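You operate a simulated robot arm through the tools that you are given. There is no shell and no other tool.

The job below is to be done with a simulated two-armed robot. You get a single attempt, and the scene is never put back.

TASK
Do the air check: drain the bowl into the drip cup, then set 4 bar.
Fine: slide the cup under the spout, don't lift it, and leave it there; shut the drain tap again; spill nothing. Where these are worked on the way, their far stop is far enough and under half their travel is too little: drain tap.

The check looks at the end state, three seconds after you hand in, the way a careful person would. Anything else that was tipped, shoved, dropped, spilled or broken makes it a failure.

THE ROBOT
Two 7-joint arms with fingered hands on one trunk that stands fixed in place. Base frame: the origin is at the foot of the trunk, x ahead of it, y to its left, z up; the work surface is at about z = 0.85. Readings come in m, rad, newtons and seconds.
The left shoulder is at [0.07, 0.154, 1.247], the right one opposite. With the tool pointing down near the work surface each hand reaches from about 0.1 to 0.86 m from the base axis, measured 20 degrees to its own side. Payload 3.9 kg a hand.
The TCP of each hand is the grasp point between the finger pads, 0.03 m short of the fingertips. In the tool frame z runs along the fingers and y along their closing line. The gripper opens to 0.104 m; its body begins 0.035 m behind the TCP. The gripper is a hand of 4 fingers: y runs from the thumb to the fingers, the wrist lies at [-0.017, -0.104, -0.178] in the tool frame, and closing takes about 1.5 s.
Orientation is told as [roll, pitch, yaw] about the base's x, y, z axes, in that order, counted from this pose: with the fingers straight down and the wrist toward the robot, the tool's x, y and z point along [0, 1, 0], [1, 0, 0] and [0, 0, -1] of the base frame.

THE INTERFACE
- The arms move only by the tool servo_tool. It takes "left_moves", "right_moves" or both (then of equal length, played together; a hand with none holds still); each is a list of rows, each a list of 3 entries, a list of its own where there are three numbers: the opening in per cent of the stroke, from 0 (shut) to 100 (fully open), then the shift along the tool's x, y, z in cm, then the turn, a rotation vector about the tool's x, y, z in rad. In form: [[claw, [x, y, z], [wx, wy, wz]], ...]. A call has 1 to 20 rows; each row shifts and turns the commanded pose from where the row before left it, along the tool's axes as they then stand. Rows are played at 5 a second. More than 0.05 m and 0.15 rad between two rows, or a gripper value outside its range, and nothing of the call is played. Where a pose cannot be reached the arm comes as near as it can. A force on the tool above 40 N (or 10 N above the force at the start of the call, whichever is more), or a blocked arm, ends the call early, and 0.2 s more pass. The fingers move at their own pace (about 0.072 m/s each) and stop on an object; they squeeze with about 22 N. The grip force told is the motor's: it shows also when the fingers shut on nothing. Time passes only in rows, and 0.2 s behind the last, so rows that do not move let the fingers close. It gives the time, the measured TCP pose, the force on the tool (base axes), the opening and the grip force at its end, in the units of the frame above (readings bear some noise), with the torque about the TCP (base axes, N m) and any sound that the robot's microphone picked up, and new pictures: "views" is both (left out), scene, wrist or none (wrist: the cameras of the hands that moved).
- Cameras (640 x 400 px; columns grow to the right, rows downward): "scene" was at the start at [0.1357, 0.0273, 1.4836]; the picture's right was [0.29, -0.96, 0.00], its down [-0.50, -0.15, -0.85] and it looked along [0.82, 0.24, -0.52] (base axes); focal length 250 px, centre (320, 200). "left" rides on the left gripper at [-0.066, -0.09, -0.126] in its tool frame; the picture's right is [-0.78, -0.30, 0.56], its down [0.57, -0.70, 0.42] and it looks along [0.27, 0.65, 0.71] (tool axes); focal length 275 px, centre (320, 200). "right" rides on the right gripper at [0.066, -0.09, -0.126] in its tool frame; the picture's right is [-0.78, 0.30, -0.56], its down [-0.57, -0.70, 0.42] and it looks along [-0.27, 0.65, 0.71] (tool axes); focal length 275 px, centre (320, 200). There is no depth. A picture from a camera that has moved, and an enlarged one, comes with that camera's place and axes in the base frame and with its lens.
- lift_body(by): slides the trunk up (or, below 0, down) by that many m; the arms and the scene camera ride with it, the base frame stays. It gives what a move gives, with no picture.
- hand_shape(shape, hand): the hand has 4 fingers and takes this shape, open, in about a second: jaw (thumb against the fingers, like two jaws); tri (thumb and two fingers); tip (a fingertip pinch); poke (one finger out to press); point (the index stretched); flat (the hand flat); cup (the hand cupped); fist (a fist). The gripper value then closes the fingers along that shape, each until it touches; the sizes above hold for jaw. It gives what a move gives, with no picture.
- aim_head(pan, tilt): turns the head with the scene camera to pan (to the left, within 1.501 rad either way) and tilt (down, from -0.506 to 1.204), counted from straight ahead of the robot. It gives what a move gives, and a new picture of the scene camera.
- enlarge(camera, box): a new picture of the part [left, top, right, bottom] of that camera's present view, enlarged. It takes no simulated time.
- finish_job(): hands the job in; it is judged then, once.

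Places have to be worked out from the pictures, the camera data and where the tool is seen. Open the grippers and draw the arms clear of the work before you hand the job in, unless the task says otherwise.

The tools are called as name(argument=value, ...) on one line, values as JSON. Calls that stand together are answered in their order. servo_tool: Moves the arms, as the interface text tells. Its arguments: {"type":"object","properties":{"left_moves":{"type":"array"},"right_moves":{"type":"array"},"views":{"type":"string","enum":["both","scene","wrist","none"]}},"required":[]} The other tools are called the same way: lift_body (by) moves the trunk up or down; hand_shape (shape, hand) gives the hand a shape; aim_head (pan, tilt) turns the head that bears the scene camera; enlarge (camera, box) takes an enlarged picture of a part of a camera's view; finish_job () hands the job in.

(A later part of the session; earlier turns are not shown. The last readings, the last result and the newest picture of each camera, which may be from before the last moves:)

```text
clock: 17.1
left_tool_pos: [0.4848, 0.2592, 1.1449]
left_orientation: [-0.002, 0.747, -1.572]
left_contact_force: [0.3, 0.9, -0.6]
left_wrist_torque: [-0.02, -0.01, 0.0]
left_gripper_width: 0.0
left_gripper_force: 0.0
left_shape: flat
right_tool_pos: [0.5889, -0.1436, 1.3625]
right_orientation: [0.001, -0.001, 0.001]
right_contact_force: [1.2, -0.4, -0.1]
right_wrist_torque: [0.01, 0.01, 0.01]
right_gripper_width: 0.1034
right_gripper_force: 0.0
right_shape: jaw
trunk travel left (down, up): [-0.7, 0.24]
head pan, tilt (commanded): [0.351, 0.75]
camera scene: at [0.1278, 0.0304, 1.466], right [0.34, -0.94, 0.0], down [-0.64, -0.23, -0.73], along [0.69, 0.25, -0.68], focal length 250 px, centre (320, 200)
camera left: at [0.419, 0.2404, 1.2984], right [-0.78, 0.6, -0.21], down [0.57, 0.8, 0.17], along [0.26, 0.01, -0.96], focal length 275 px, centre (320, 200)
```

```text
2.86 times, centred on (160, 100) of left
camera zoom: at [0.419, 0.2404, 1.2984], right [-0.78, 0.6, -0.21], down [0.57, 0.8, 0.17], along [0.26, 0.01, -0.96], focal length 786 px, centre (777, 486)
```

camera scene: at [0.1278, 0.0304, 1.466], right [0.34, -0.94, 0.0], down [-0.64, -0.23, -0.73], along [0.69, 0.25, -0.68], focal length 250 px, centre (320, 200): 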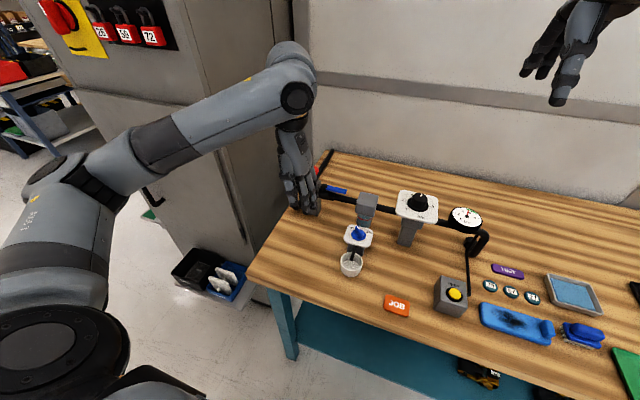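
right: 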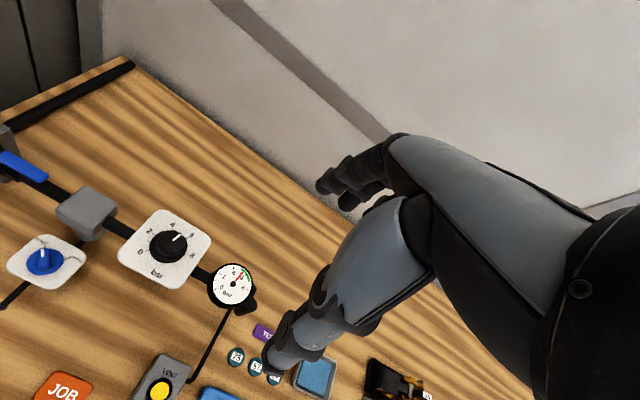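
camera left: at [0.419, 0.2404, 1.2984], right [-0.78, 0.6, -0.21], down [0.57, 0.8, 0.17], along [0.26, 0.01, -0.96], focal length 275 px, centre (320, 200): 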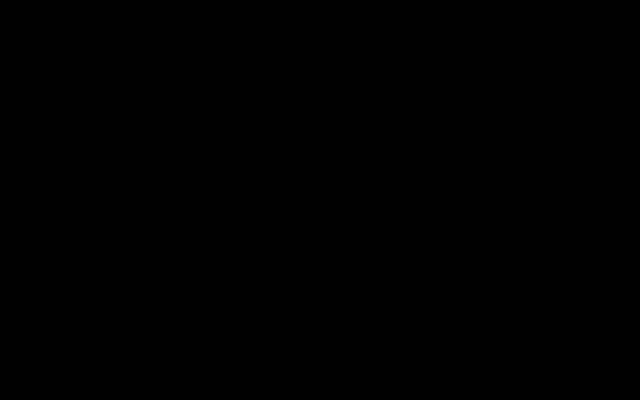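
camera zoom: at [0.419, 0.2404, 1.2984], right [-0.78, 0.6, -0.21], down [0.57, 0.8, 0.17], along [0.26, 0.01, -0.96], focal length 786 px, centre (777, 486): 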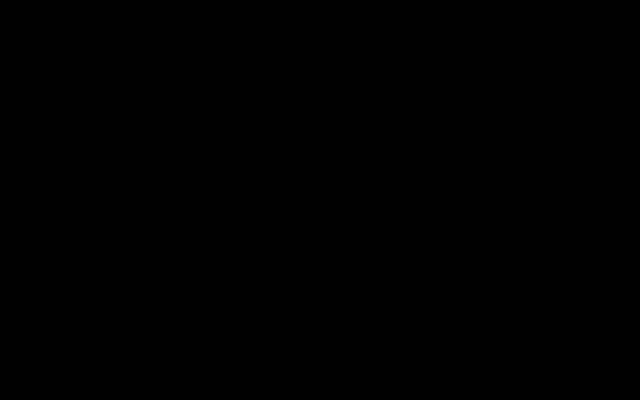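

The cup sits correctly under the spout. I'll rotate the left hand back upright (fingers down) and to yaw -45°, then choose a pinch shape for the tap.

servo_tool(left_moves=[[0, [0, 0, -2], [-0.15, 0, 0]], [0, [0, 0, -2], [-0.15, 0, 0]], [0, [0, 0, 0], [-0.15, 0, 0]], [0, [0, 0, 0], [-0.15, 0, 0]], [0, [0, 0, 0], [-0.147, 0, 0]], [0, [0, 0, 0], [0, 0, -0.13]], [0, [0, 0, 0], [0, 0, -0.13]], [0, [0, 0, 0], [0, 0, -0.13]], [0, [0, 0, 0], [0, 0, -0.13]], [0, [0, 0, 0], [0, 0, -0.13]], [0, [0, 0, 0], [0, 0, -0.135]], [0, [0, 0, 0], [0, 0, 0]]], views="both")

hand_shape(hand="left", shape="tip")

enlarge(camera="left", box=[0, 0, 640, 400])

enlarge(camera="scene", box=[200, 80, 360, 240])

```text
clock: 19.7
left_tool_pos: [0.4836, 0.2335, 1.1761]
left_orientation: [0.002, 0.002, -0.783]
left_contact_force: [0.3, -0.4, -0.6]
left_wrist_torque: [0.04, 0.04, 0.02]
left_gripper_width: 0.0001
left_gripper_force: 0.0
left_shape: flat
right_tool_pos: [0.5881, -0.144, 1.3618]
right_orientation: [0.001, 0.001, 0.001]
right_contact_force: [-0.7, -0.6, 0.0]
right_wrist_torque: [0.0, 0.01, -0.02]
right_gripper_width: 0.1037
right_gripper_force: 0.0
right_shape: jaw
trunk travel left (down, up): [-0.7, 0.24]
head pan, tilt (commanded): [0.351, 0.75]
camera scene: at [0.1276, 0.0301, 1.4661], right [0.34, -0.94, 0.0], down [-0.64, -0.23, -0.73], along [0.69, 0.25, -0.68], focal length 250 px, centre (320, 200)
camera left: at [0.3732, 0.2521, 1.3021], right [-0.76, -0.34, -0.56], down [-0.09, 0.9, -0.42], along [0.65, -0.27, -0.71], focal length 275 px, centre (320, 200)
```

scene: 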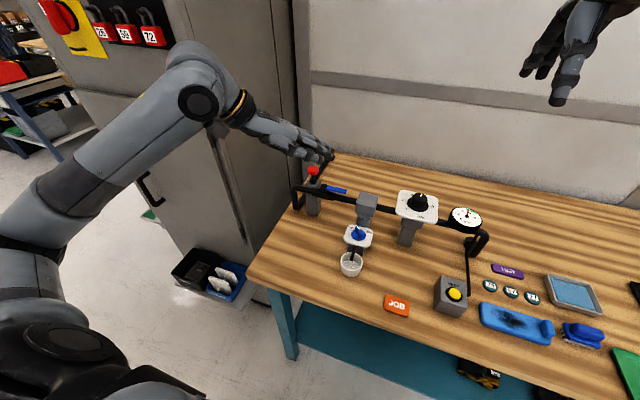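
left: 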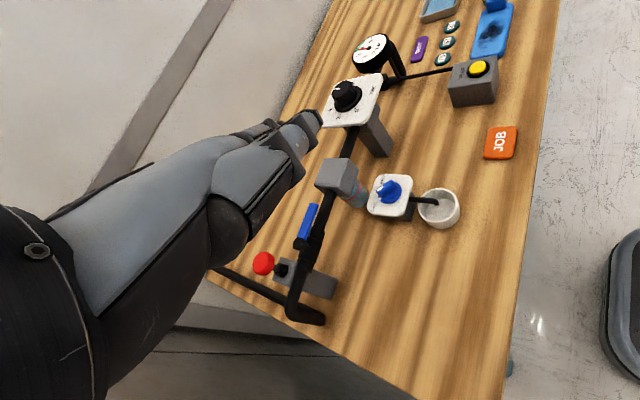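

```text
clock: 20.6
left_tool_pos: [0.483, 0.2358, 1.1773]
left_orientation: [0.002, 0.001, -0.784]
left_contact_force: [-0.3, -0.2, -0.3]
left_wrist_torque: [0.02, -0.05, -0.01]
left_gripper_width: 0.1038
left_gripper_force: 0.0
left_shape: tip
right_tool_pos: [0.5884, -0.1448, 1.3614]
right_orientation: [0.0, 0.001, 0.003]
right_contact_force: [0.1, -0.3, 0.1]
right_wrist_torque: [0.01, 0.01, 0.0]
right_gripper_width: 0.1038
right_gripper_force: 0.1
right_shape: jaw
trunk travel left (down, up): [-0.7, 0.24]
head pan, tilt (commanded): [0.351, 0.75]
```

```text
1.00 times, centred on (320, 200) of left (not enlarged: the box is as wide or as high as the picture)
camera zoom: at [0.3731, 0.2523, 1.3022], right [-0.76, -0.34, -0.56], down [-0.09, 0.9, -0.42], along [0.65, -0.27, -0.71], focal length 275 px, centre (320, 200)
```

zoom: 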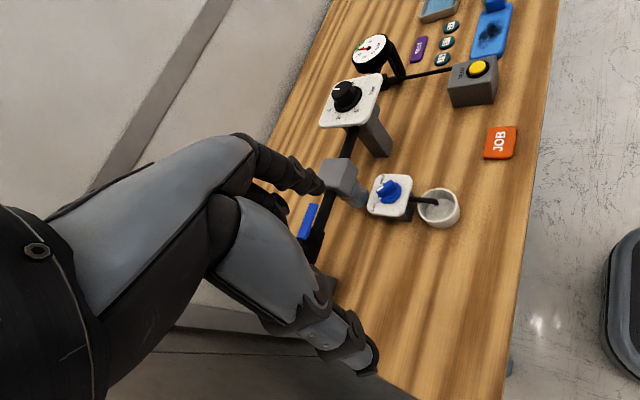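

```text
2.50 times, centred on (280, 160) of scene
camera zoom: at [0.1274, 0.03, 1.4661], right [0.34, -0.94, 0.0], down [-0.64, -0.23, -0.73], along [0.69, 0.25, -0.68], focal length 625 px, centre (420, 300)
```

zoom: 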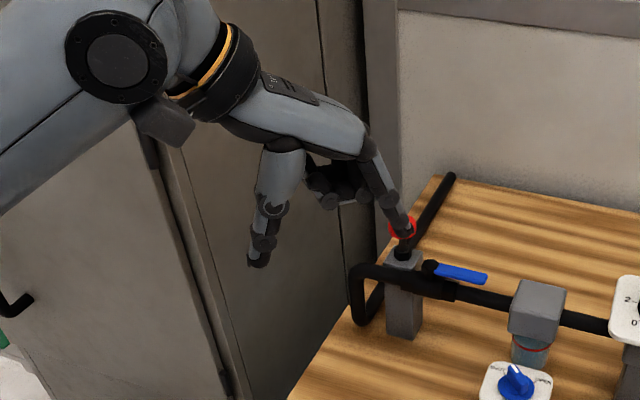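

In the tip shape, the thumb and index are extended, and their tips sit about 0.03 m beyond the TCP. I'll close them once in free air to see where they meet.

servo_tool(left_moves=[[0, [0, 0, 0], [0, 0, 0]], [0, [0, 0, 0], [0, 0, 0]], [0, [0, 0, 0], [0, 0, 0]], [0, [0, 0, 0], [0, 0, 0]], [0, [0, 0, 0], [0, 0, 0]], [0, [0, 0, 0], [0, 0, 0]], [0, [0, 0, 0], [0, 0, 0]], [0, [0, 0, 0], [0, 0, 0]]], views="none")

enlarge(camera="scene", box=[230, 100, 330, 200])

enlarge(camera="left", box=[160, 100, 420, 360])

```text
clock: 22.4
left_tool_pos: [0.4835, 0.2348, 1.1767]
left_orientation: [0.003, 0.001, -0.786]
left_contact_force: [0.8, -1.0, 0.3]
left_wrist_torque: [0.0, -0.02, -0.02]
left_gripper_width: 0.0
left_gripper_force: 21.8
left_shape: tip
right_tool_pos: [0.5883, -0.1427, 1.3619]
right_orientation: [0.001, -0.001, 0.002]
right_contact_force: [0.1, 0.3, 0.0]
right_wrist_torque: [0.04, -0.01, 0.01]
right_gripper_width: 0.1034
right_gripper_force: 0.1
right_shape: jaw
trunk travel left (down, up): [-0.7, 0.24]
head pan, tilt (commanded): [0.351, 0.75]
```

```text
4.00 times, centred on (280, 150) of scene
camera zoom: at [0.1275, 0.0301, 1.4661], right [0.34, -0.94, 0.0], down [-0.64, -0.23, -0.73], along [0.69, 0.25, -0.68], focal length 1000 px, centre (480, 400)
```

zoom: 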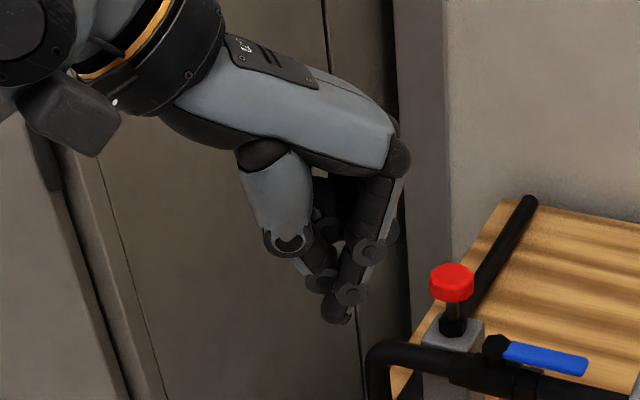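

```text
1.54 times, centred on (290, 230) of left
camera zoom: at [0.3731, 0.2523, 1.3022], right [-0.76, -0.34, -0.56], down [-0.09, 0.9, -0.42], along [0.65, -0.27, -0.71], focal length 424 px, centre (366, 154)
```

zoom: 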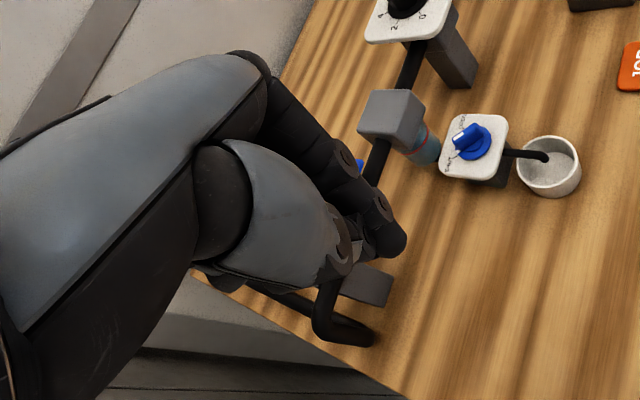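

The pinch meets exactly on the tool axis. However, the curled fingers would come too close to the filter block next to the tap. A stretched index pushing the wing's robot-side tail gives more clearance, so I'll try the point shape and turn to yaw 0.

hand_shape(hand="left", shape="point")

servo_tool(left_moves=[[0, [0, -2, -2], [0, 0, -0.13]], [0, [0, -2, -2], [0, 0, -0.13]], [0, [0, -2, -2], [0, 0, -0.13]], [0, [0, 0, 0], [0, 0, -0.13]], [0, [0, 0, 0], [0, 0, -0.13]], [0, [0, 0, 0], [0, 0, -0.135]], [0, [0, 0, 0], [0, 0, 0]]], views="both")

enlarge(camera="scene", box=[200, 60, 380, 220])

```text
clock: 23.3
left_tool_pos: [0.4839, 0.2345, 1.1771]
left_orientation: [0.003, 0.004, -0.787]
left_contact_force: [0.6, -0.2, -0.1]
left_wrist_torque: [0.02, 0.01, -0.01]
left_gripper_width: 0.0
left_gripper_force: 0.0
left_shape: point
right_tool_pos: [0.588, -0.1451, 1.3609]
right_orientation: [-0.001, 0.0, 0.0]
right_contact_force: [-0.5, 0.4, -0.6]
right_wrist_torque: [0.02, 0.0, -0.02]
right_gripper_width: 0.1037
right_gripper_force: 0.0
right_shape: jaw
trunk travel left (down, up): [-0.7, 0.24]
head pan, tilt (commanded): [0.351, 0.75]
```

```text
clock: 24.9
left_tool_pos: [0.4365, 0.2709, 1.2366]
left_orientation: [0.003, -0.001, 0.002]
left_contact_force: [-0.9, 0.4, 0.5]
left_wrist_torque: [0.02, -0.02, -0.03]
left_gripper_width: 0.0
left_gripper_force: 0.0
left_shape: point
right_tool_pos: [0.5893, -0.1437, 1.3612]
right_orientation: [0.0, 0.001, 0.002]
right_contact_force: [0.6, 0.3, -0.2]
right_wrist_torque: [0.0, -0.03, -0.02]
right_gripper_width: 0.1038
right_gripper_force: 0.2
right_shape: jaw
trunk travel left (down, up): [-0.7, 0.24]
head pan, tilt (commanded): [0.351, 0.75]
camera scene: at [0.1275, 0.0303, 1.4661], right [0.34, -0.94, 0.0], down [-0.64, -0.23, -0.73], along [0.69, 0.25, -0.68], focal length 250 px, centre (320, 200)
camera left: at [0.3464, 0.2059, 1.3622], right [-0.29, -0.77, -0.56], down [-0.7, 0.57, -0.42], along [0.65, 0.27, -0.71], focal length 275 px, centre (320, 200)
```

scene: 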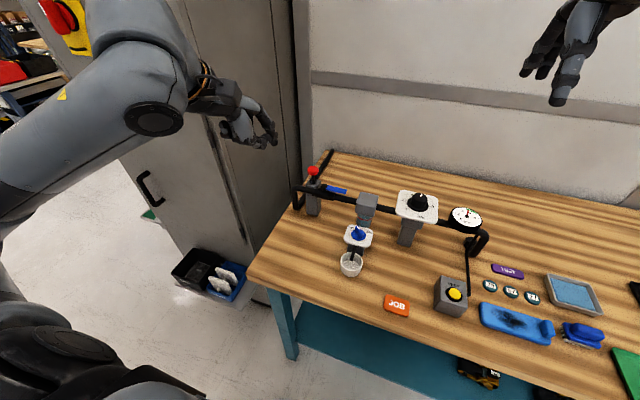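
left: 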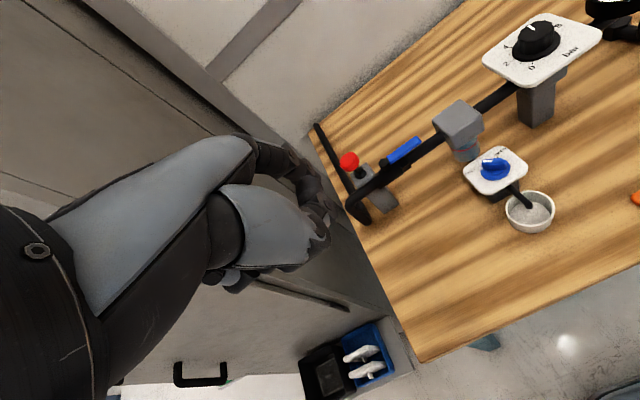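

```text
2.50 times, centred on (290, 140) of scene
camera zoom: at [0.1275, 0.0303, 1.4661], right [0.34, -0.94, 0.0], down [-0.64, -0.23, -0.73], along [0.69, 0.25, -0.68], focal length 625 px, centre (395, 350)
```

zoom: 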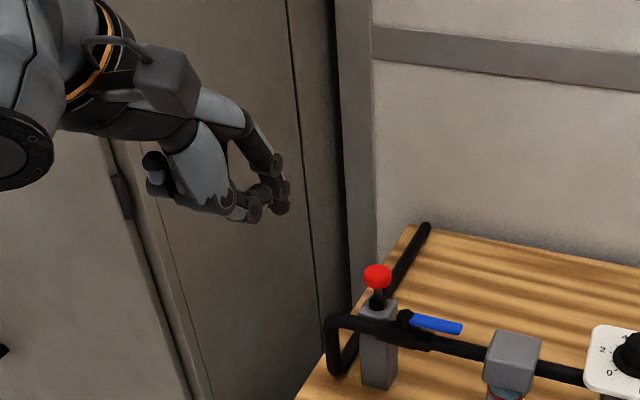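

A claw value of 0 curled the pointing finger, so I'll hold 100 to stretch it.

servo_tool(left_moves=[[100, [0, 0, 0], [0, 0, 0]], [100, [0, 0, 0], [0, 0, 0]], [100, [0, 0, 0], [0, 0, 0]], [100, [0, 0, 0], [0, 0, 0]], [100, [0, 0, 0], [0, 0, 0]], [100, [0, 0, 0], [0, 0, 0]]], views="both")

enlarge(camera="scene", box=[200, 60, 380, 220])

```text
clock: 26.3
left_tool_pos: [0.4356, 0.2712, 1.2371]
left_orientation: [0.003, -0.001, 0.0]
left_contact_force: [1.0, 0.4, 0.0]
left_wrist_torque: [-0.01, 0.0, -0.01]
left_gripper_width: 0.0
left_gripper_force: 0.1
left_shape: point
right_tool_pos: [0.5885, -0.1433, 1.3616]
right_orientation: [0.0, 0.0, 0.002]
right_contact_force: [-0.3, 0.5, 0.6]
right_wrist_torque: [0.01, 0.02, -0.04]
right_gripper_width: 0.1037
right_gripper_force: 0.1
right_shape: jaw
trunk travel left (down, up): [-0.7, 0.24]
head pan, tilt (commanded): [0.351, 0.75]
camera scene: at [0.1274, 0.0301, 1.4661], right [0.34, -0.94, 0.0], down [-0.64, -0.23, -0.73], along [0.69, 0.25, -0.68], focal length 250 px, centre (320, 200)
camera left: at [0.3463, 0.206, 1.3622], right [-0.3, -0.77, -0.56], down [-0.7, 0.57, -0.42], along [0.65, 0.27, -0.71], focal length 275 px, centre (320, 200)
```

scene: 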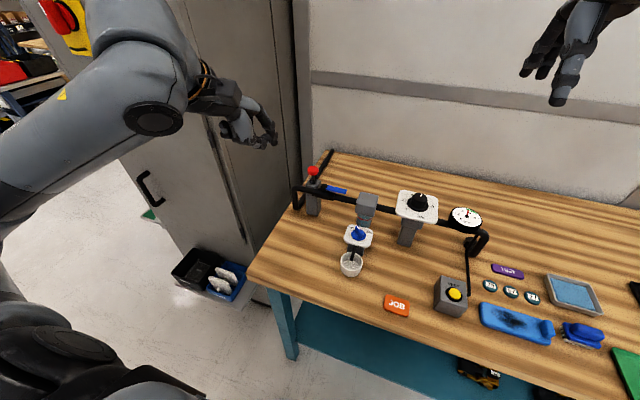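
left: 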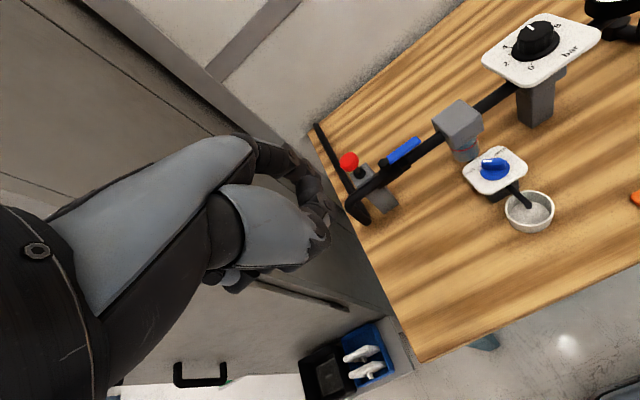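

```text
2.50 times, centred on (290, 140) of scene
camera zoom: at [0.1274, 0.0301, 1.4661], right [0.34, -0.94, 0.0], down [-0.64, -0.23, -0.73], along [0.69, 0.25, -0.68], focal length 625 px, centre (395, 350)
```

zoom: 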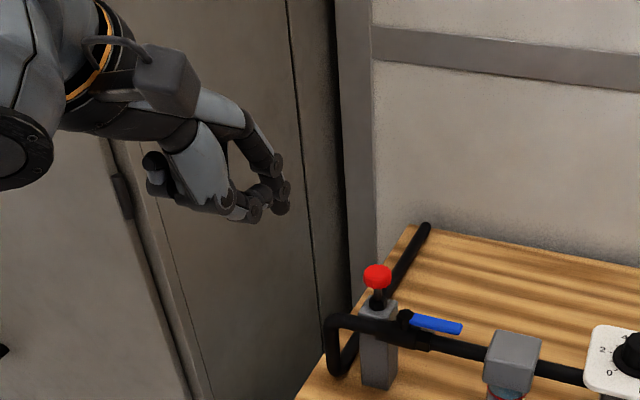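

The finger did not stretch again. I'll re-issue the point shape, which sets it open, and look before sending any rows.

hand_shape(hand="left", shape="point")

enlarge(camera="scene", box=[220, 60, 300, 160])

enlarge(camera="left", box=[180, 110, 380, 310])

```text
clock: 27.2
left_tool_pos: [0.4355, 0.2707, 1.2371]
left_orientation: [0.001, 0.0, 0.0]
left_contact_force: [0.4, -0.1, -1.0]
left_wrist_torque: [0.01, 0.0, -0.04]
left_gripper_width: 0.0001
left_gripper_force: 0.2
left_shape: point
right_tool_pos: [0.5883, -0.1441, 1.3618]
right_orientation: [0.0, 0.0, 0.001]
right_contact_force: [-1.0, 0.4, 0.4]
right_wrist_torque: [-0.01, -0.02, 0.01]
right_gripper_width: 0.1035
right_gripper_force: 0.1
right_shape: jaw
trunk travel left (down, up): [-0.7, 0.24]
head pan, tilt (commanded): [0.351, 0.75]
```

```text
4.00 times, centred on (260, 110) of scene
camera zoom: at [0.1274, 0.0301, 1.4661], right [0.34, -0.94, 0.0], down [-0.64, -0.23, -0.73], along [0.69, 0.25, -0.68], focal length 1000 px, centre (560, 560)
```

zoom: 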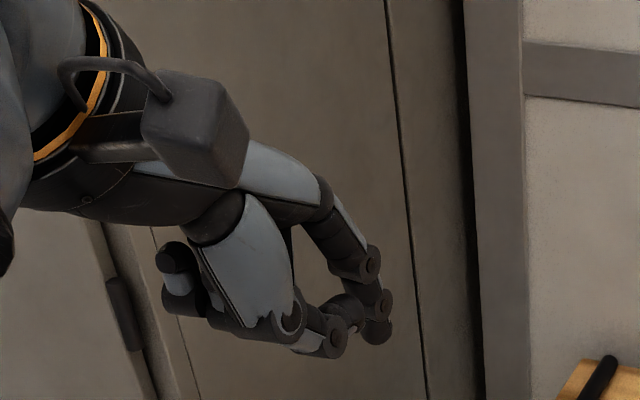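

```text
2.00 times, centred on (280, 210) of left
camera zoom: at [0.3463, 0.206, 1.3622], right [-0.3, -0.77, -0.56], down [-0.7, 0.57, -0.42], along [0.65, 0.27, -0.71], focal length 551 px, centre (400, 180)
```

zoom: 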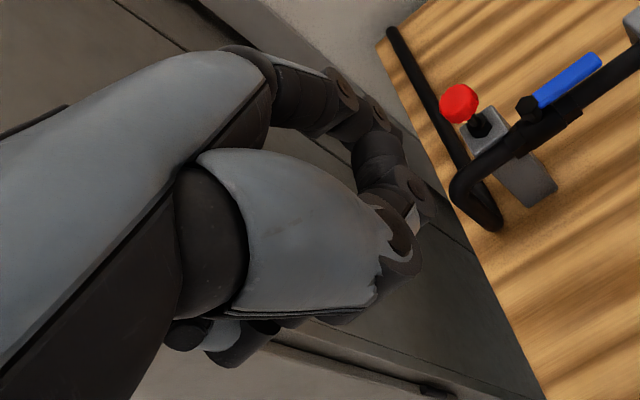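

The index looks trapped behind the thumb after the closed pinch. I'll go through jaw (open) first and then to poke, and look again.

hand_shape(hand="left", shape="jaw")

hand_shape(hand="left", shape="point")

enlarge(camera="scene", box=[220, 60, 300, 160])

enlarge(camera="left", box=[180, 110, 380, 310])

```text
clock: 28.1
left_tool_pos: [0.435, 0.2715, 1.2376]
left_orientation: [0.001, -0.001, -0.001]
left_contact_force: [-0.4, 0.4, 0.8]
left_wrist_torque: [0.02, -0.02, -0.01]
left_gripper_width: 0.1038
left_gripper_force: 0.0
left_shape: jaw
right_tool_pos: [0.5894, -0.1443, 1.3621]
right_orientation: [0.0, 0.0, 0.0]
right_contact_force: [-0.4, 1.1, -0.1]
right_wrist_torque: [0.05, -0.01, 0.01]
right_gripper_width: 0.1035
right_gripper_force: 0.1
right_shape: jaw
trunk travel left (down, up): [-0.7, 0.24]
head pan, tilt (commanded): [0.351, 0.75]
```

```text
clock: 29.0
left_tool_pos: [0.4366, 0.2719, 1.2375]
left_orientation: [0.004, 0.0, 0.0]
left_contact_force: [-0.2, -0.3, 0.0]
left_wrist_torque: [-0.01, 0.02, 0.01]
left_gripper_width: 0.0
left_gripper_force: 0.0
left_shape: point
right_tool_pos: [0.5893, -0.1427, 1.363]
right_orientation: [0.0, -0.001, 0.0]
right_contact_force: [-0.9, -0.3, 0.5]
right_wrist_torque: [0.01, 0.03, 0.02]
right_gripper_width: 0.1037
right_gripper_force: 0.1
right_shape: jaw
trunk travel left (down, up): [-0.7, 0.24]
head pan, tilt (commanded): [0.351, 0.75]
```

```text
4.00 times, centred on (260, 110) of scene
camera zoom: at [0.1275, 0.0301, 1.4661], right [0.34, -0.94, 0.0], down [-0.64, -0.23, -0.73], along [0.69, 0.25, -0.68], focal length 1000 px, centre (560, 560)
```

zoom: 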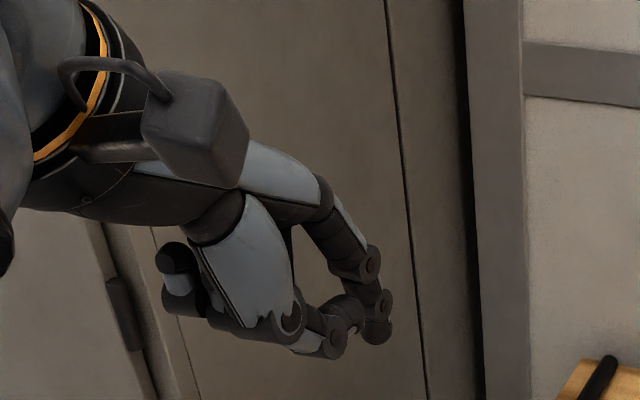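

```text
2.00 times, centred on (280, 210) of left
camera zoom: at [0.3463, 0.206, 1.3622], right [-0.3, -0.77, -0.56], down [-0.7, 0.57, -0.42], along [0.65, 0.27, -0.71], focal length 551 px, centre (400, 180)
```

zoom: 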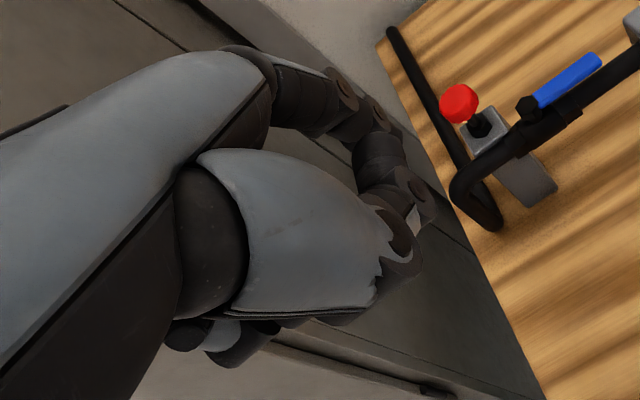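

Point leaves the index curled in this hand. I'll try poke instead.

hand_shape(hand="left", shape="jaw")

hand_shape(hand="left", shape="poke")

enlarge(camera="scene", box=[220, 60, 300, 160])

enlarge(camera="left", box=[180, 110, 380, 310])

```text
clock: 29.9
left_tool_pos: [0.4353, 0.2698, 1.2374]
left_orientation: [0.004, 0.0, 0.0]
left_contact_force: [0.1, 0.8, 0.8]
left_wrist_torque: [0.01, 0.0, -0.01]
left_gripper_width: 0.104
left_gripper_force: 0.1
left_shape: jaw
right_tool_pos: [0.5886, -0.1442, 1.3624]
right_orientation: [-0.001, -0.001, 0.001]
right_contact_force: [0.1, 0.0, -0.1]
right_wrist_torque: [0.03, 0.01, -0.01]
right_gripper_width: 0.1037
right_gripper_force: 0.0
right_shape: jaw
trunk travel left (down, up): [-0.7, 0.24]
head pan, tilt (commanded): [0.351, 0.75]
```

```text
clock: 30.8
left_tool_pos: [0.4358, 0.2711, 1.237]
left_orientation: [0.004, 0.0, 0.0]
left_contact_force: [-0.5, 0.1, -0.4]
left_wrist_torque: [0.0, 0.0, -0.01]
left_gripper_width: 0.0
left_gripper_force: 0.1
left_shape: poke
right_tool_pos: [0.5877, -0.1444, 1.3623]
right_orientation: [0.002, 0.0, 0.001]
right_contact_force: [-0.8, -0.3, -0.4]
right_wrist_torque: [0.0, 0.0, -0.01]
right_gripper_width: 0.1035
right_gripper_force: 0.1
right_shape: jaw
trunk travel left (down, up): [-0.7, 0.24]
head pan, tilt (commanded): [0.351, 0.75]
```

```text
4.00 times, centred on (260, 110) of scene
camera zoom: at [0.1275, 0.0301, 1.4661], right [0.34, -0.94, 0.0], down [-0.64, -0.23, -0.73], along [0.69, 0.25, -0.68], focal length 1000 px, centre (560, 560)
```

zoom: 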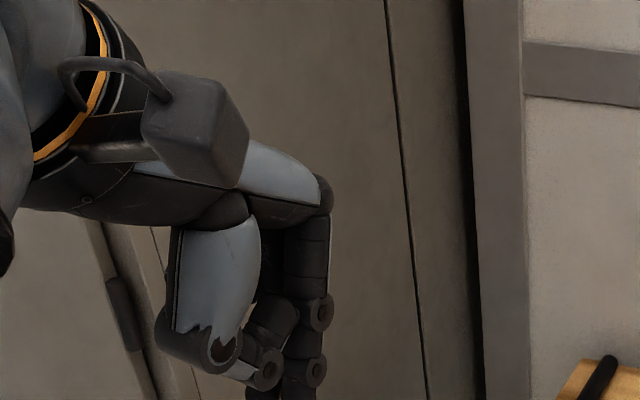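

```text
2.00 times, centred on (280, 210) of left
camera zoom: at [0.3463, 0.206, 1.3622], right [-0.3, -0.77, -0.56], down [-0.7, 0.57, -0.42], along [0.65, 0.27, -0.71], focal length 551 px, centre (400, 180)
```

zoom: 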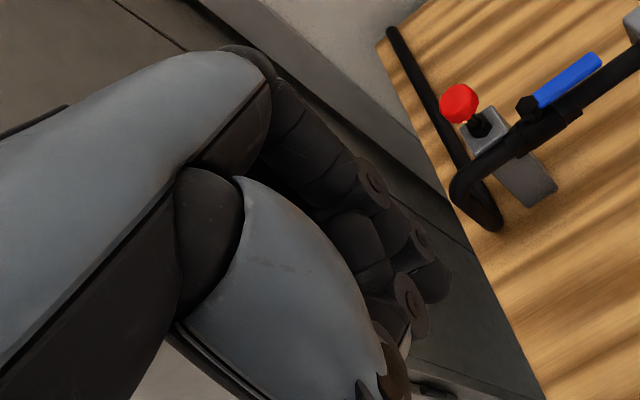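

Poke sends the index straight down with the other fingers tucked. I'll see the whole finger with its tip.

enlarge(camera="scene", box=[210, 80, 310, 180])

```text
4.00 times, centred on (260, 130) of scene
camera zoom: at [0.1275, 0.0301, 1.4661], right [0.34, -0.94, 0.0], down [-0.64, -0.23, -0.73], along [0.69, 0.25, -0.68], focal length 1000 px, centre (560, 480)
```

zoom: 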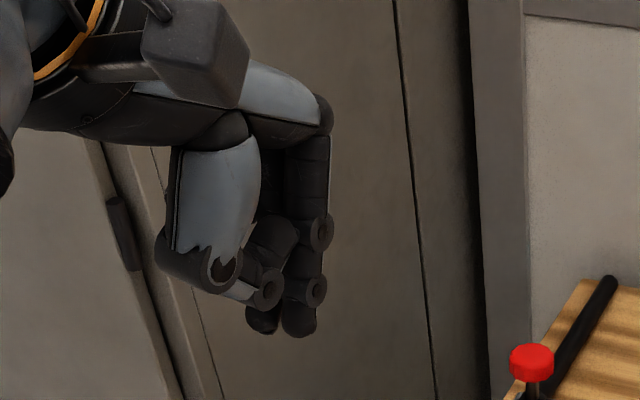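

I need a side view of the poke shape to know how far the other fingers hang. I'll raise the left hand to about camera height and look at it.

servo_tool(left_moves=[[100, [0, 0, -4], [0, 0, 0]], [100, [0, 0, -4], [0, 0, 0]], [100, [0, 0, -4], [0, 0, 0]], [100, [0, 0, -4], [0, 0, 0]], [100, [0, 0, -3], [0, 0, 0]], [100, [0, 0, 0], [0, 0, 0]]], views="none")

aim_head(pan=0.66, tilt=0.15)

enlarge(camera="scene", box=[240, 120, 400, 280])

```text
clock: 32.2
left_tool_pos: [0.4356, 0.2702, 1.429]
left_orientation: [0.003, 0.001, -0.003]
left_contact_force: [-0.5, 0.3, -0.2]
left_wrist_torque: [0.0, 0.01, 0.0]
left_gripper_width: 0.0
left_gripper_force: 0.0
left_shape: poke
right_tool_pos: [0.5871, -0.1443, 1.3621]
right_orientation: [0.001, 0.001, 0.0]
right_contact_force: [0.5, 0.5, 0.4]
right_wrist_torque: [-0.01, -0.01, 0.02]
right_gripper_width: 0.1036
right_gripper_force: 0.1
right_shape: jaw
trunk travel left (down, up): [-0.7, 0.24]
head pan, tilt (commanded): [0.351, 0.75]
```

```text
clock: 33.2
left_tool_pos: [0.4367, 0.2694, 1.4293]
left_orientation: [0.003, 0.001, 0.0]
left_contact_force: [-0.1, -0.4, -0.2]
left_wrist_torque: [0.0, -0.01, 0.01]
left_gripper_width: 0.0
left_gripper_force: 0.1
left_shape: poke
right_tool_pos: [0.5893, -0.144, 1.3614]
right_orientation: [0.001, 0.001, 0.001]
right_contact_force: [0.0, 0.7, 0.6]
right_wrist_torque: [0.01, 0.01, 0.0]
right_gripper_width: 0.1034
right_gripper_force: 0.0
right_shape: jaw
trunk travel left (down, up): [-0.7, 0.24]
head pan, tilt (commanded): [0.66, 0.15]
camera scene: at [0.1232, 0.0583, 1.5204], right [0.61, -0.79, 0.0], down [-0.12, -0.09, -0.99], along [0.78, 0.61, -0.15], focal length 250 px, centre (320, 200)
```

scene: 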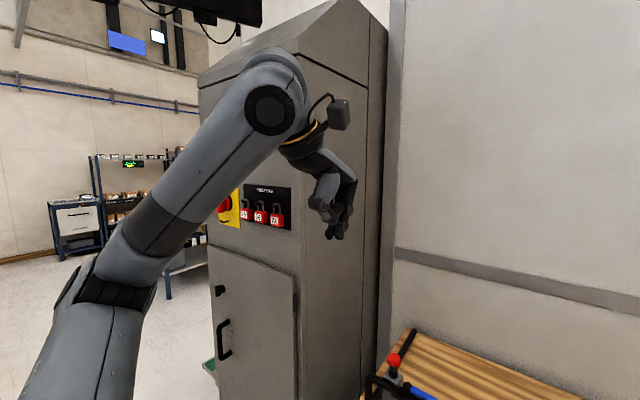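

```text
2.50 times, centred on (320, 200) of scene
camera zoom: at [0.1232, 0.0583, 1.5204], right [0.61, -0.79, 0.0], down [-0.12, -0.09, -0.99], along [0.78, 0.61, -0.15], focal length 625 px, centre (320, 200)
```

zoom: 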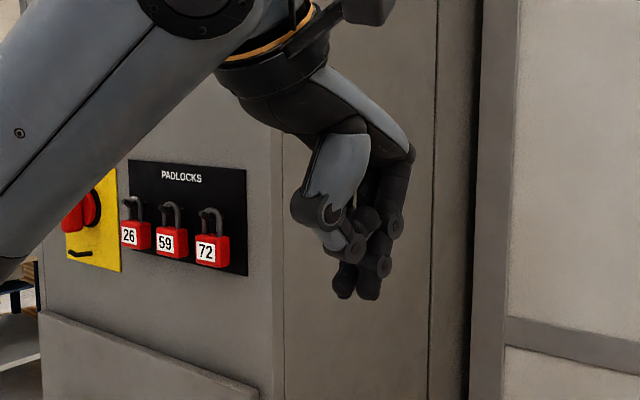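

Poke leaves two fingertips level with each other. I'll look at tip and point from this same viewpoint for comparison.

hand_shape(hand="left", shape="tip")

enlarge(camera="scene", box=[260, 120, 400, 260])

hand_shape(hand="left", shape="point")

enlarge(camera="scene", box=[260, 120, 400, 260])

```text
clock: 34.1
left_tool_pos: [0.4378, 0.2703, 1.4282]
left_orientation: [0.003, 0.0, 0.001]
left_contact_force: [-0.2, -0.6, 0.3]
left_wrist_torque: [0.0, 0.03, 0.05]
left_gripper_width: 0.1037
left_gripper_force: 0.1
left_shape: tip
right_tool_pos: [0.5886, -0.1432, 1.3629]
right_orientation: [0.0, 0.001, 0.0]
right_contact_force: [1.5, -0.4, 0.3]
right_wrist_torque: [0.0, -0.04, 0.01]
right_gripper_width: 0.1037
right_gripper_force: 0.1
right_shape: jaw
trunk travel left (down, up): [-0.7, 0.24]
head pan, tilt (commanded): [0.66, 0.15]
```

```text
2.86 times, centred on (330, 190) of scene
camera zoom: at [0.1228, 0.0585, 1.5205], right [0.61, -0.79, 0.0], down [-0.12, -0.09, -0.99], along [0.78, 0.61, -0.15], focal length 714 px, centre (291, 229)
```

zoom: 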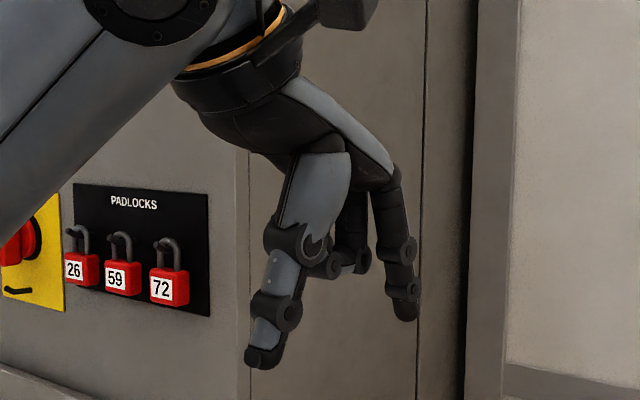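

```text
clock: 35.0
left_tool_pos: [0.437, 0.2688, 1.4295]
left_orientation: [0.002, 0.002, 0.0]
left_contact_force: [0.4, -0.4, -0.6]
left_wrist_torque: [0.03, 0.01, 0.02]
left_gripper_width: 0.0
left_gripper_force: 0.0
left_shape: point
right_tool_pos: [0.5876, -0.1444, 1.3635]
right_orientation: [0.0, -0.002, 0.002]
right_contact_force: [-0.3, -0.6, -0.1]
right_wrist_torque: [0.01, 0.0, 0.02]
right_gripper_width: 0.1035
right_gripper_force: 0.0
right_shape: jaw
trunk travel left (down, up): [-0.7, 0.24]
head pan, tilt (commanded): [0.66, 0.15]
```

```text
2.86 times, centred on (330, 190) of scene
camera zoom: at [0.1229, 0.0585, 1.5205], right [0.61, -0.79, 0.0], down [-0.12, -0.09, -0.99], along [0.78, 0.61, -0.15], focal length 714 px, centre (291, 229)
```

zoom: 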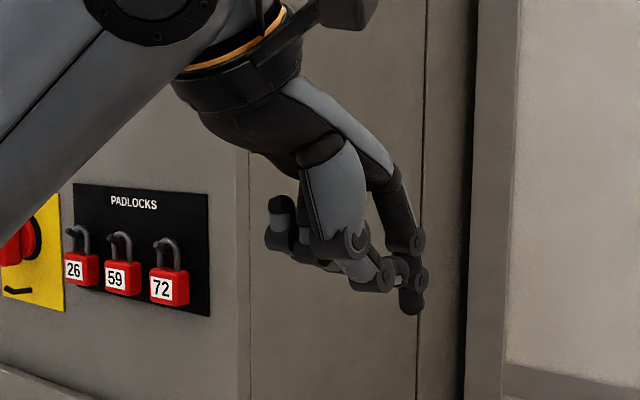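

In the point shape the index tip is clearly the lowest part, at about (-0.004, 0.0745, 0.028) in the tool frame, with the thumb about 24 mm higher and the other fingers higher still. I'll use it to push the wing's tail, so I move over to the tap first, staying high.

servo_tool(left_moves=[[100, [-2.1, 0.695, 3.5], [0, 0, 0]], [100, [-2.1, 0.695, 3.5], [0, 0, 0]], [100, [-2.1, 0.695, 3.5], [0, 0, 0]], [100, [-2.1, 0.695, 3.5], [0, 0, 0]], [100, [-2.1, 0.695, 3.5], [0, 0, 0]], [100, [-2.1, 0.695, 3.5], [0, 0, 0]], [100, [-2.1, 0.695, 3.5], [0, 0, 0]], [100, [-2.1, 0.695, 3.5], [0, 0, 0]], [100, [-2.1, 0.695, 3.5], [0, 0, 0]], [100, [-2.1, 0.695, 3.5], [0, 0, 0]], [100, [0, 0, 0], [0, 0, 0]]], views="wrist")

aim_head(pan=0.15, tilt=0.8)

enlarge(camera="scene", box=[260, 120, 400, 260])

```text
clock: 37.4
left_tool_pos: [0.507, 0.0591, 1.0794]
left_orientation: [0.003, 0.0, -0.001]
left_contact_force: [0.4, 0.2, -0.6]
left_wrist_torque: [0.01, 0.0, 0.01]
left_gripper_width: 0.0001
left_gripper_force: 0.0
left_shape: point
right_tool_pos: [0.589, -0.143, 1.3623]
right_orientation: [0.001, 0.0, 0.001]
right_contact_force: [0.6, -1.1, -0.1]
right_wrist_torque: [0.01, 0.02, -0.01]
right_gripper_width: 0.1035
right_gripper_force: 0.0
right_shape: jaw
trunk travel left (down, up): [-0.7, 0.24]
head pan, tilt (commanded): [0.66, 0.15]
camera left: at [0.4167, -0.0054, 1.2044], right [-0.3, -0.77, -0.56], down [-0.7, 0.57, -0.42], along [0.65, 0.27, -0.71], focal length 275 px, centre (320, 200)
```

left: 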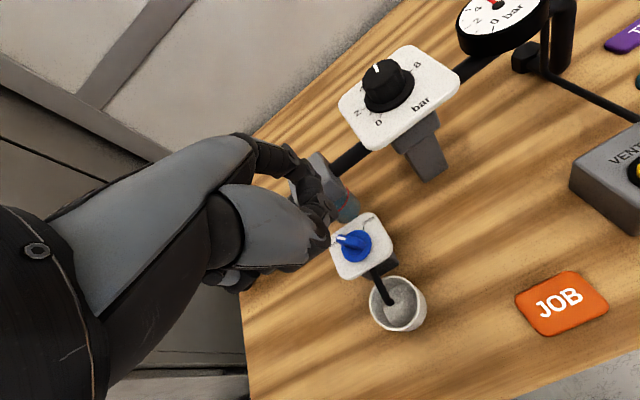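

```text
clock: 38.4
left_tool_pos: [0.5066, 0.0598, 1.0795]
left_orientation: [0.004, 0.001, 0.002]
left_contact_force: [0.4, 0.3, -0.1]
left_wrist_torque: [0.03, 0.0, -0.02]
left_gripper_width: 0.0
left_gripper_force: 0.0
left_shape: point
right_tool_pos: [0.589, -0.1442, 1.3621]
right_orientation: [-0.001, 0.0, 0.002]
right_contact_force: [0.0, 0.6, 0.0]
right_wrist_torque: [-0.02, -0.02, 0.0]
right_gripper_width: 0.1035
right_gripper_force: 0.1
right_shape: jaw
trunk travel left (down, up): [-0.7, 0.24]
head pan, tilt (commanded): [0.15, 0.799]
camera scene: at [0.1295, 0.0136, 1.4622], right [0.15, -0.99, 0.0], down [-0.71, -0.11, -0.7], along [0.69, 0.11, -0.72], focal length 250 px, centre (320, 200)
```

scene: 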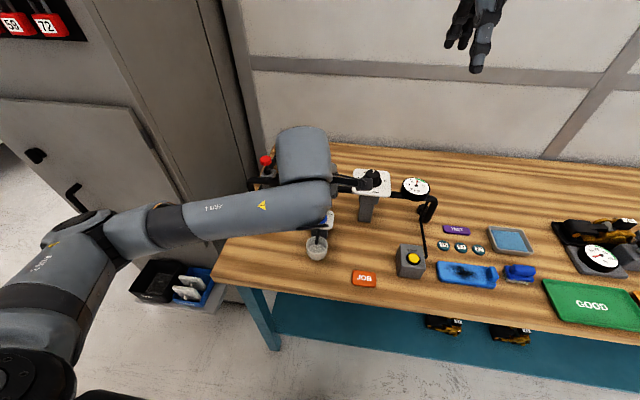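

```text
2.86 times, centred on (330, 190) of scene
camera zoom: at [0.1295, 0.0136, 1.4622], right [0.15, -0.99, 0.0], down [-0.71, -0.11, -0.7], along [0.69, 0.11, -0.72], focal length 714 px, centre (291, 229)
```

zoom: 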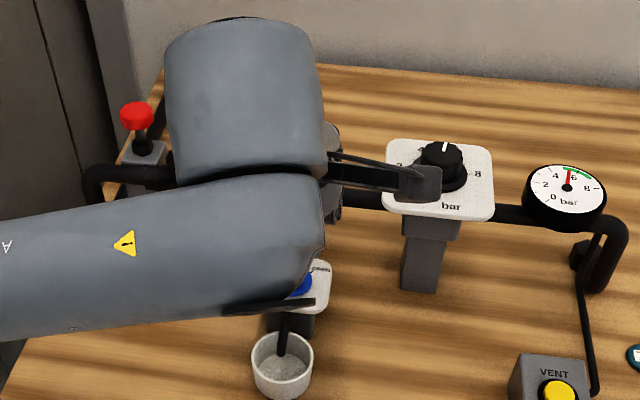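

The forearm hides the knob from the scene camera. I'll check whether the left and right wrist cameras see the fingertip and the knob.

enlarge(camera="left", box=[270, 160, 430, 300])

enlarge(camera="right", box=[0, 180, 160, 320])

```text
2.86 times, centred on (350, 230) of left
camera zoom: at [0.417, -0.0055, 1.2048], right [-0.3, -0.77, -0.56], down [-0.7, 0.57, -0.42], along [0.65, 0.27, -0.71], focal length 786 px, centre (234, 114)
```

zoom: 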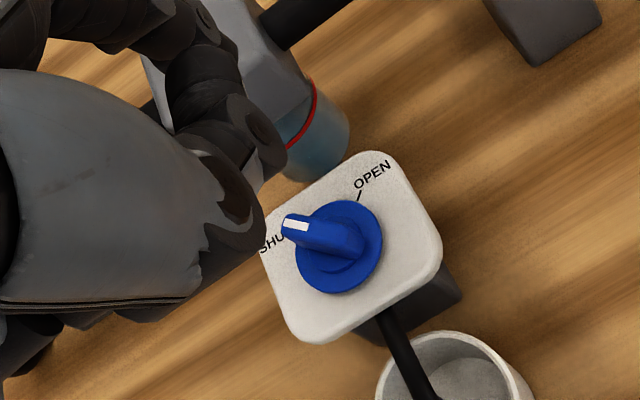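

```text
2.86 times, centred on (80, 250) of right
camera zoom: at [0.4981, -0.0785, 1.4871], right [0.3, -0.78, 0.56], down [-0.7, -0.57, -0.42], along [0.65, -0.26, -0.71], focal length 786 px, centre (1006, 57)
```

zoom: 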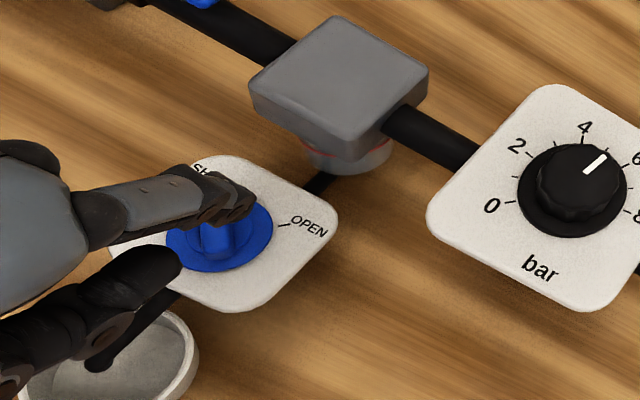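

Both wrist cameras see the knob. I'll zoom closer to identify the index tip exactly.

enlarge(camera="left", box=[280, 140, 350, 240])

enlarge(camera="right", box=[0, 215, 80, 285])

```text
4.00 times, centred on (315, 190) of left
camera zoom: at [0.417, -0.0055, 1.2048], right [-0.3, -0.77, -0.56], down [-0.7, 0.57, -0.42], along [0.65, 0.27, -0.71], focal length 1101 px, centre (340, 240)
```

zoom: 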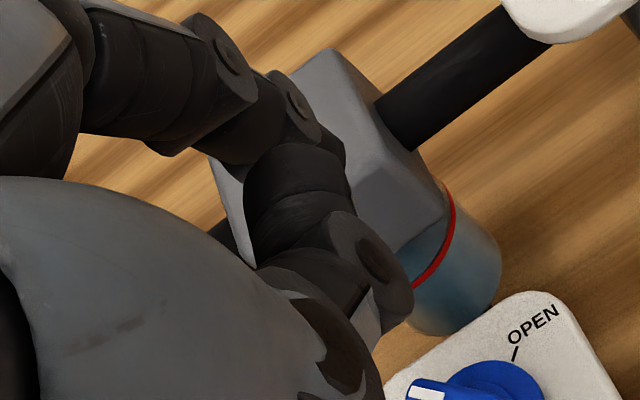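

```text
5.71 times, centred on (40, 250) of right
camera zoom: at [0.4981, -0.0785, 1.4871], right [0.3, -0.78, 0.56], down [-0.7, -0.57, -0.42], along [0.65, -0.26, -0.71], focal length 1573 px, centre (1920, -86)
```

zoom: 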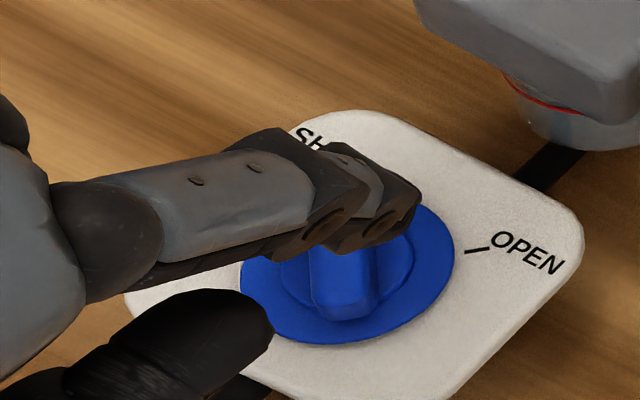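

The two digits are hard to tell apart from these angles. I'll turn and lower the right hand clear of everything, so its camera looks at the tap from the right side while the left finger works.

servo_tool(right_moves=[[100, [0, 0, 0], [0, 0, -0.141]], [100, [0, 0, 0], [0, 0, -0.141]], [100, [0, 0, 0], [0, 0, -0.141]], [100, [0, 0, 0], [0, 0, -0.141]], [100, [0, 0, 0], [0, 0, -0.141]], [100, [0, 0, 0], [0, 0, -0.141]], [100, [0, 0, 0], [0, 0, -0.141]], [100, [0, 0, 0], [0, 0, -0.141]], [100, [0, 0, 0], [0, 0, -0.141]], [100, [0, 0, 0], [0, 0, -0.141]], [100, [0, 0, 0], [0, 0, -0.141]], [100, [1.44, 0.28, 3.76], [0, 0, 0]], [100, [1.44, 0.28, 3.76], [0, 0, 0]], [100, [1.44, 0.28, 3.76], [0, 0, 0]], [100, [1.44, 0.28, 3.76], [0, 0, 0]], [100, [1.44, 0.28, 3.76], [0, 0, 0]], [100, [0, 0, 0], [0, 0, 0]]], views="both")

```text
clock: 42.0
left_tool_pos: [0.5055, 0.059, 1.0792]
left_orientation: [0.005, 0.0, 0.0]
left_contact_force: [0.5, 0.7, -0.3]
left_wrist_torque: [0.02, -0.03, -0.04]
left_gripper_width: 0.0
left_gripper_force: 0.0
left_shape: point
right_tool_pos: [0.5658, -0.0741, 1.1749]
right_orientation: [0.001, 0.001, 0.471]
right_contact_force: [-0.1, 0.0, -0.7]
right_wrist_torque: [0.01, 0.02, -0.02]
right_gripper_width: 0.1036
right_gripper_force: 0.0
right_shape: jaw
right hand out of reach, approached as far as the arm can: row 4, 5, 6, 7, 8, 9, 10, 11
trunk travel left (down, up): [-0.7, 0.24]
head pan, tilt (commanded): [0.15, 0.799]
camera scene: at [0.129, 0.0134, 1.4622], right [0.15, -0.99, 0.0], down [-0.71, -0.11, -0.7], along [0.69, 0.1, -0.72], focal length 250 px, centre (320, 200)
camera right: at [0.456, -0.0573, 1.2995], right [0.62, -0.56, 0.56], down [-0.36, -0.83, -0.43], along [0.7, 0.06, -0.71], focal length 275 px, centre (320, 200)
```

scene: 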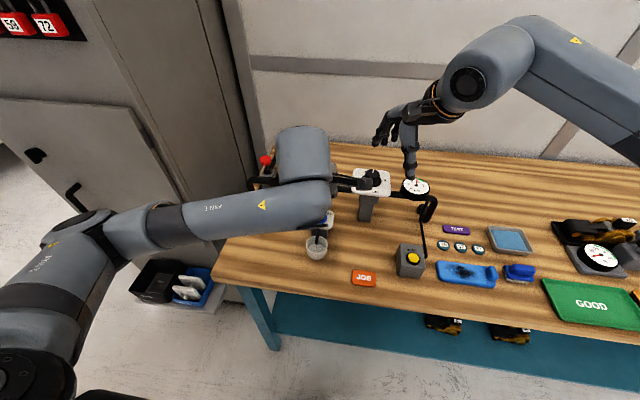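
right: 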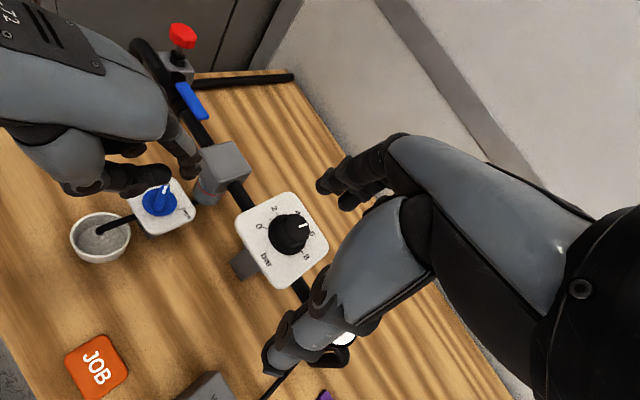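

The right hand reached only yaw 0.47, but its camera now shows the tap and the left fingers well. I'll enlarge that view.

enlarge(camera="right", box=[60, 80, 260, 270])

```text
2.11 times, centred on (160, 175) of right
camera zoom: at [0.456, -0.0573, 1.2995], right [0.62, -0.56, 0.56], down [-0.36, -0.83, -0.43], along [0.7, 0.06, -0.71], focal length 580 px, centre (657, 253)
```

zoom: 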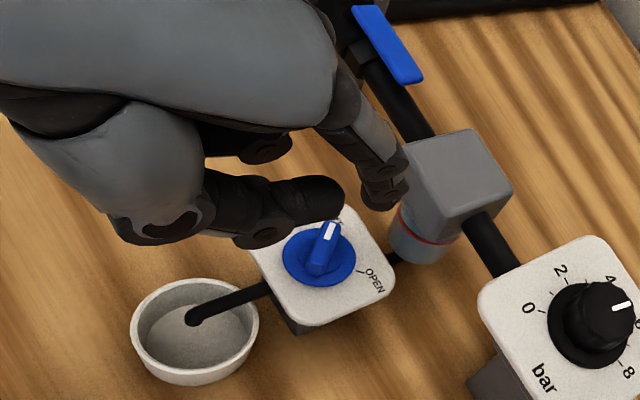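

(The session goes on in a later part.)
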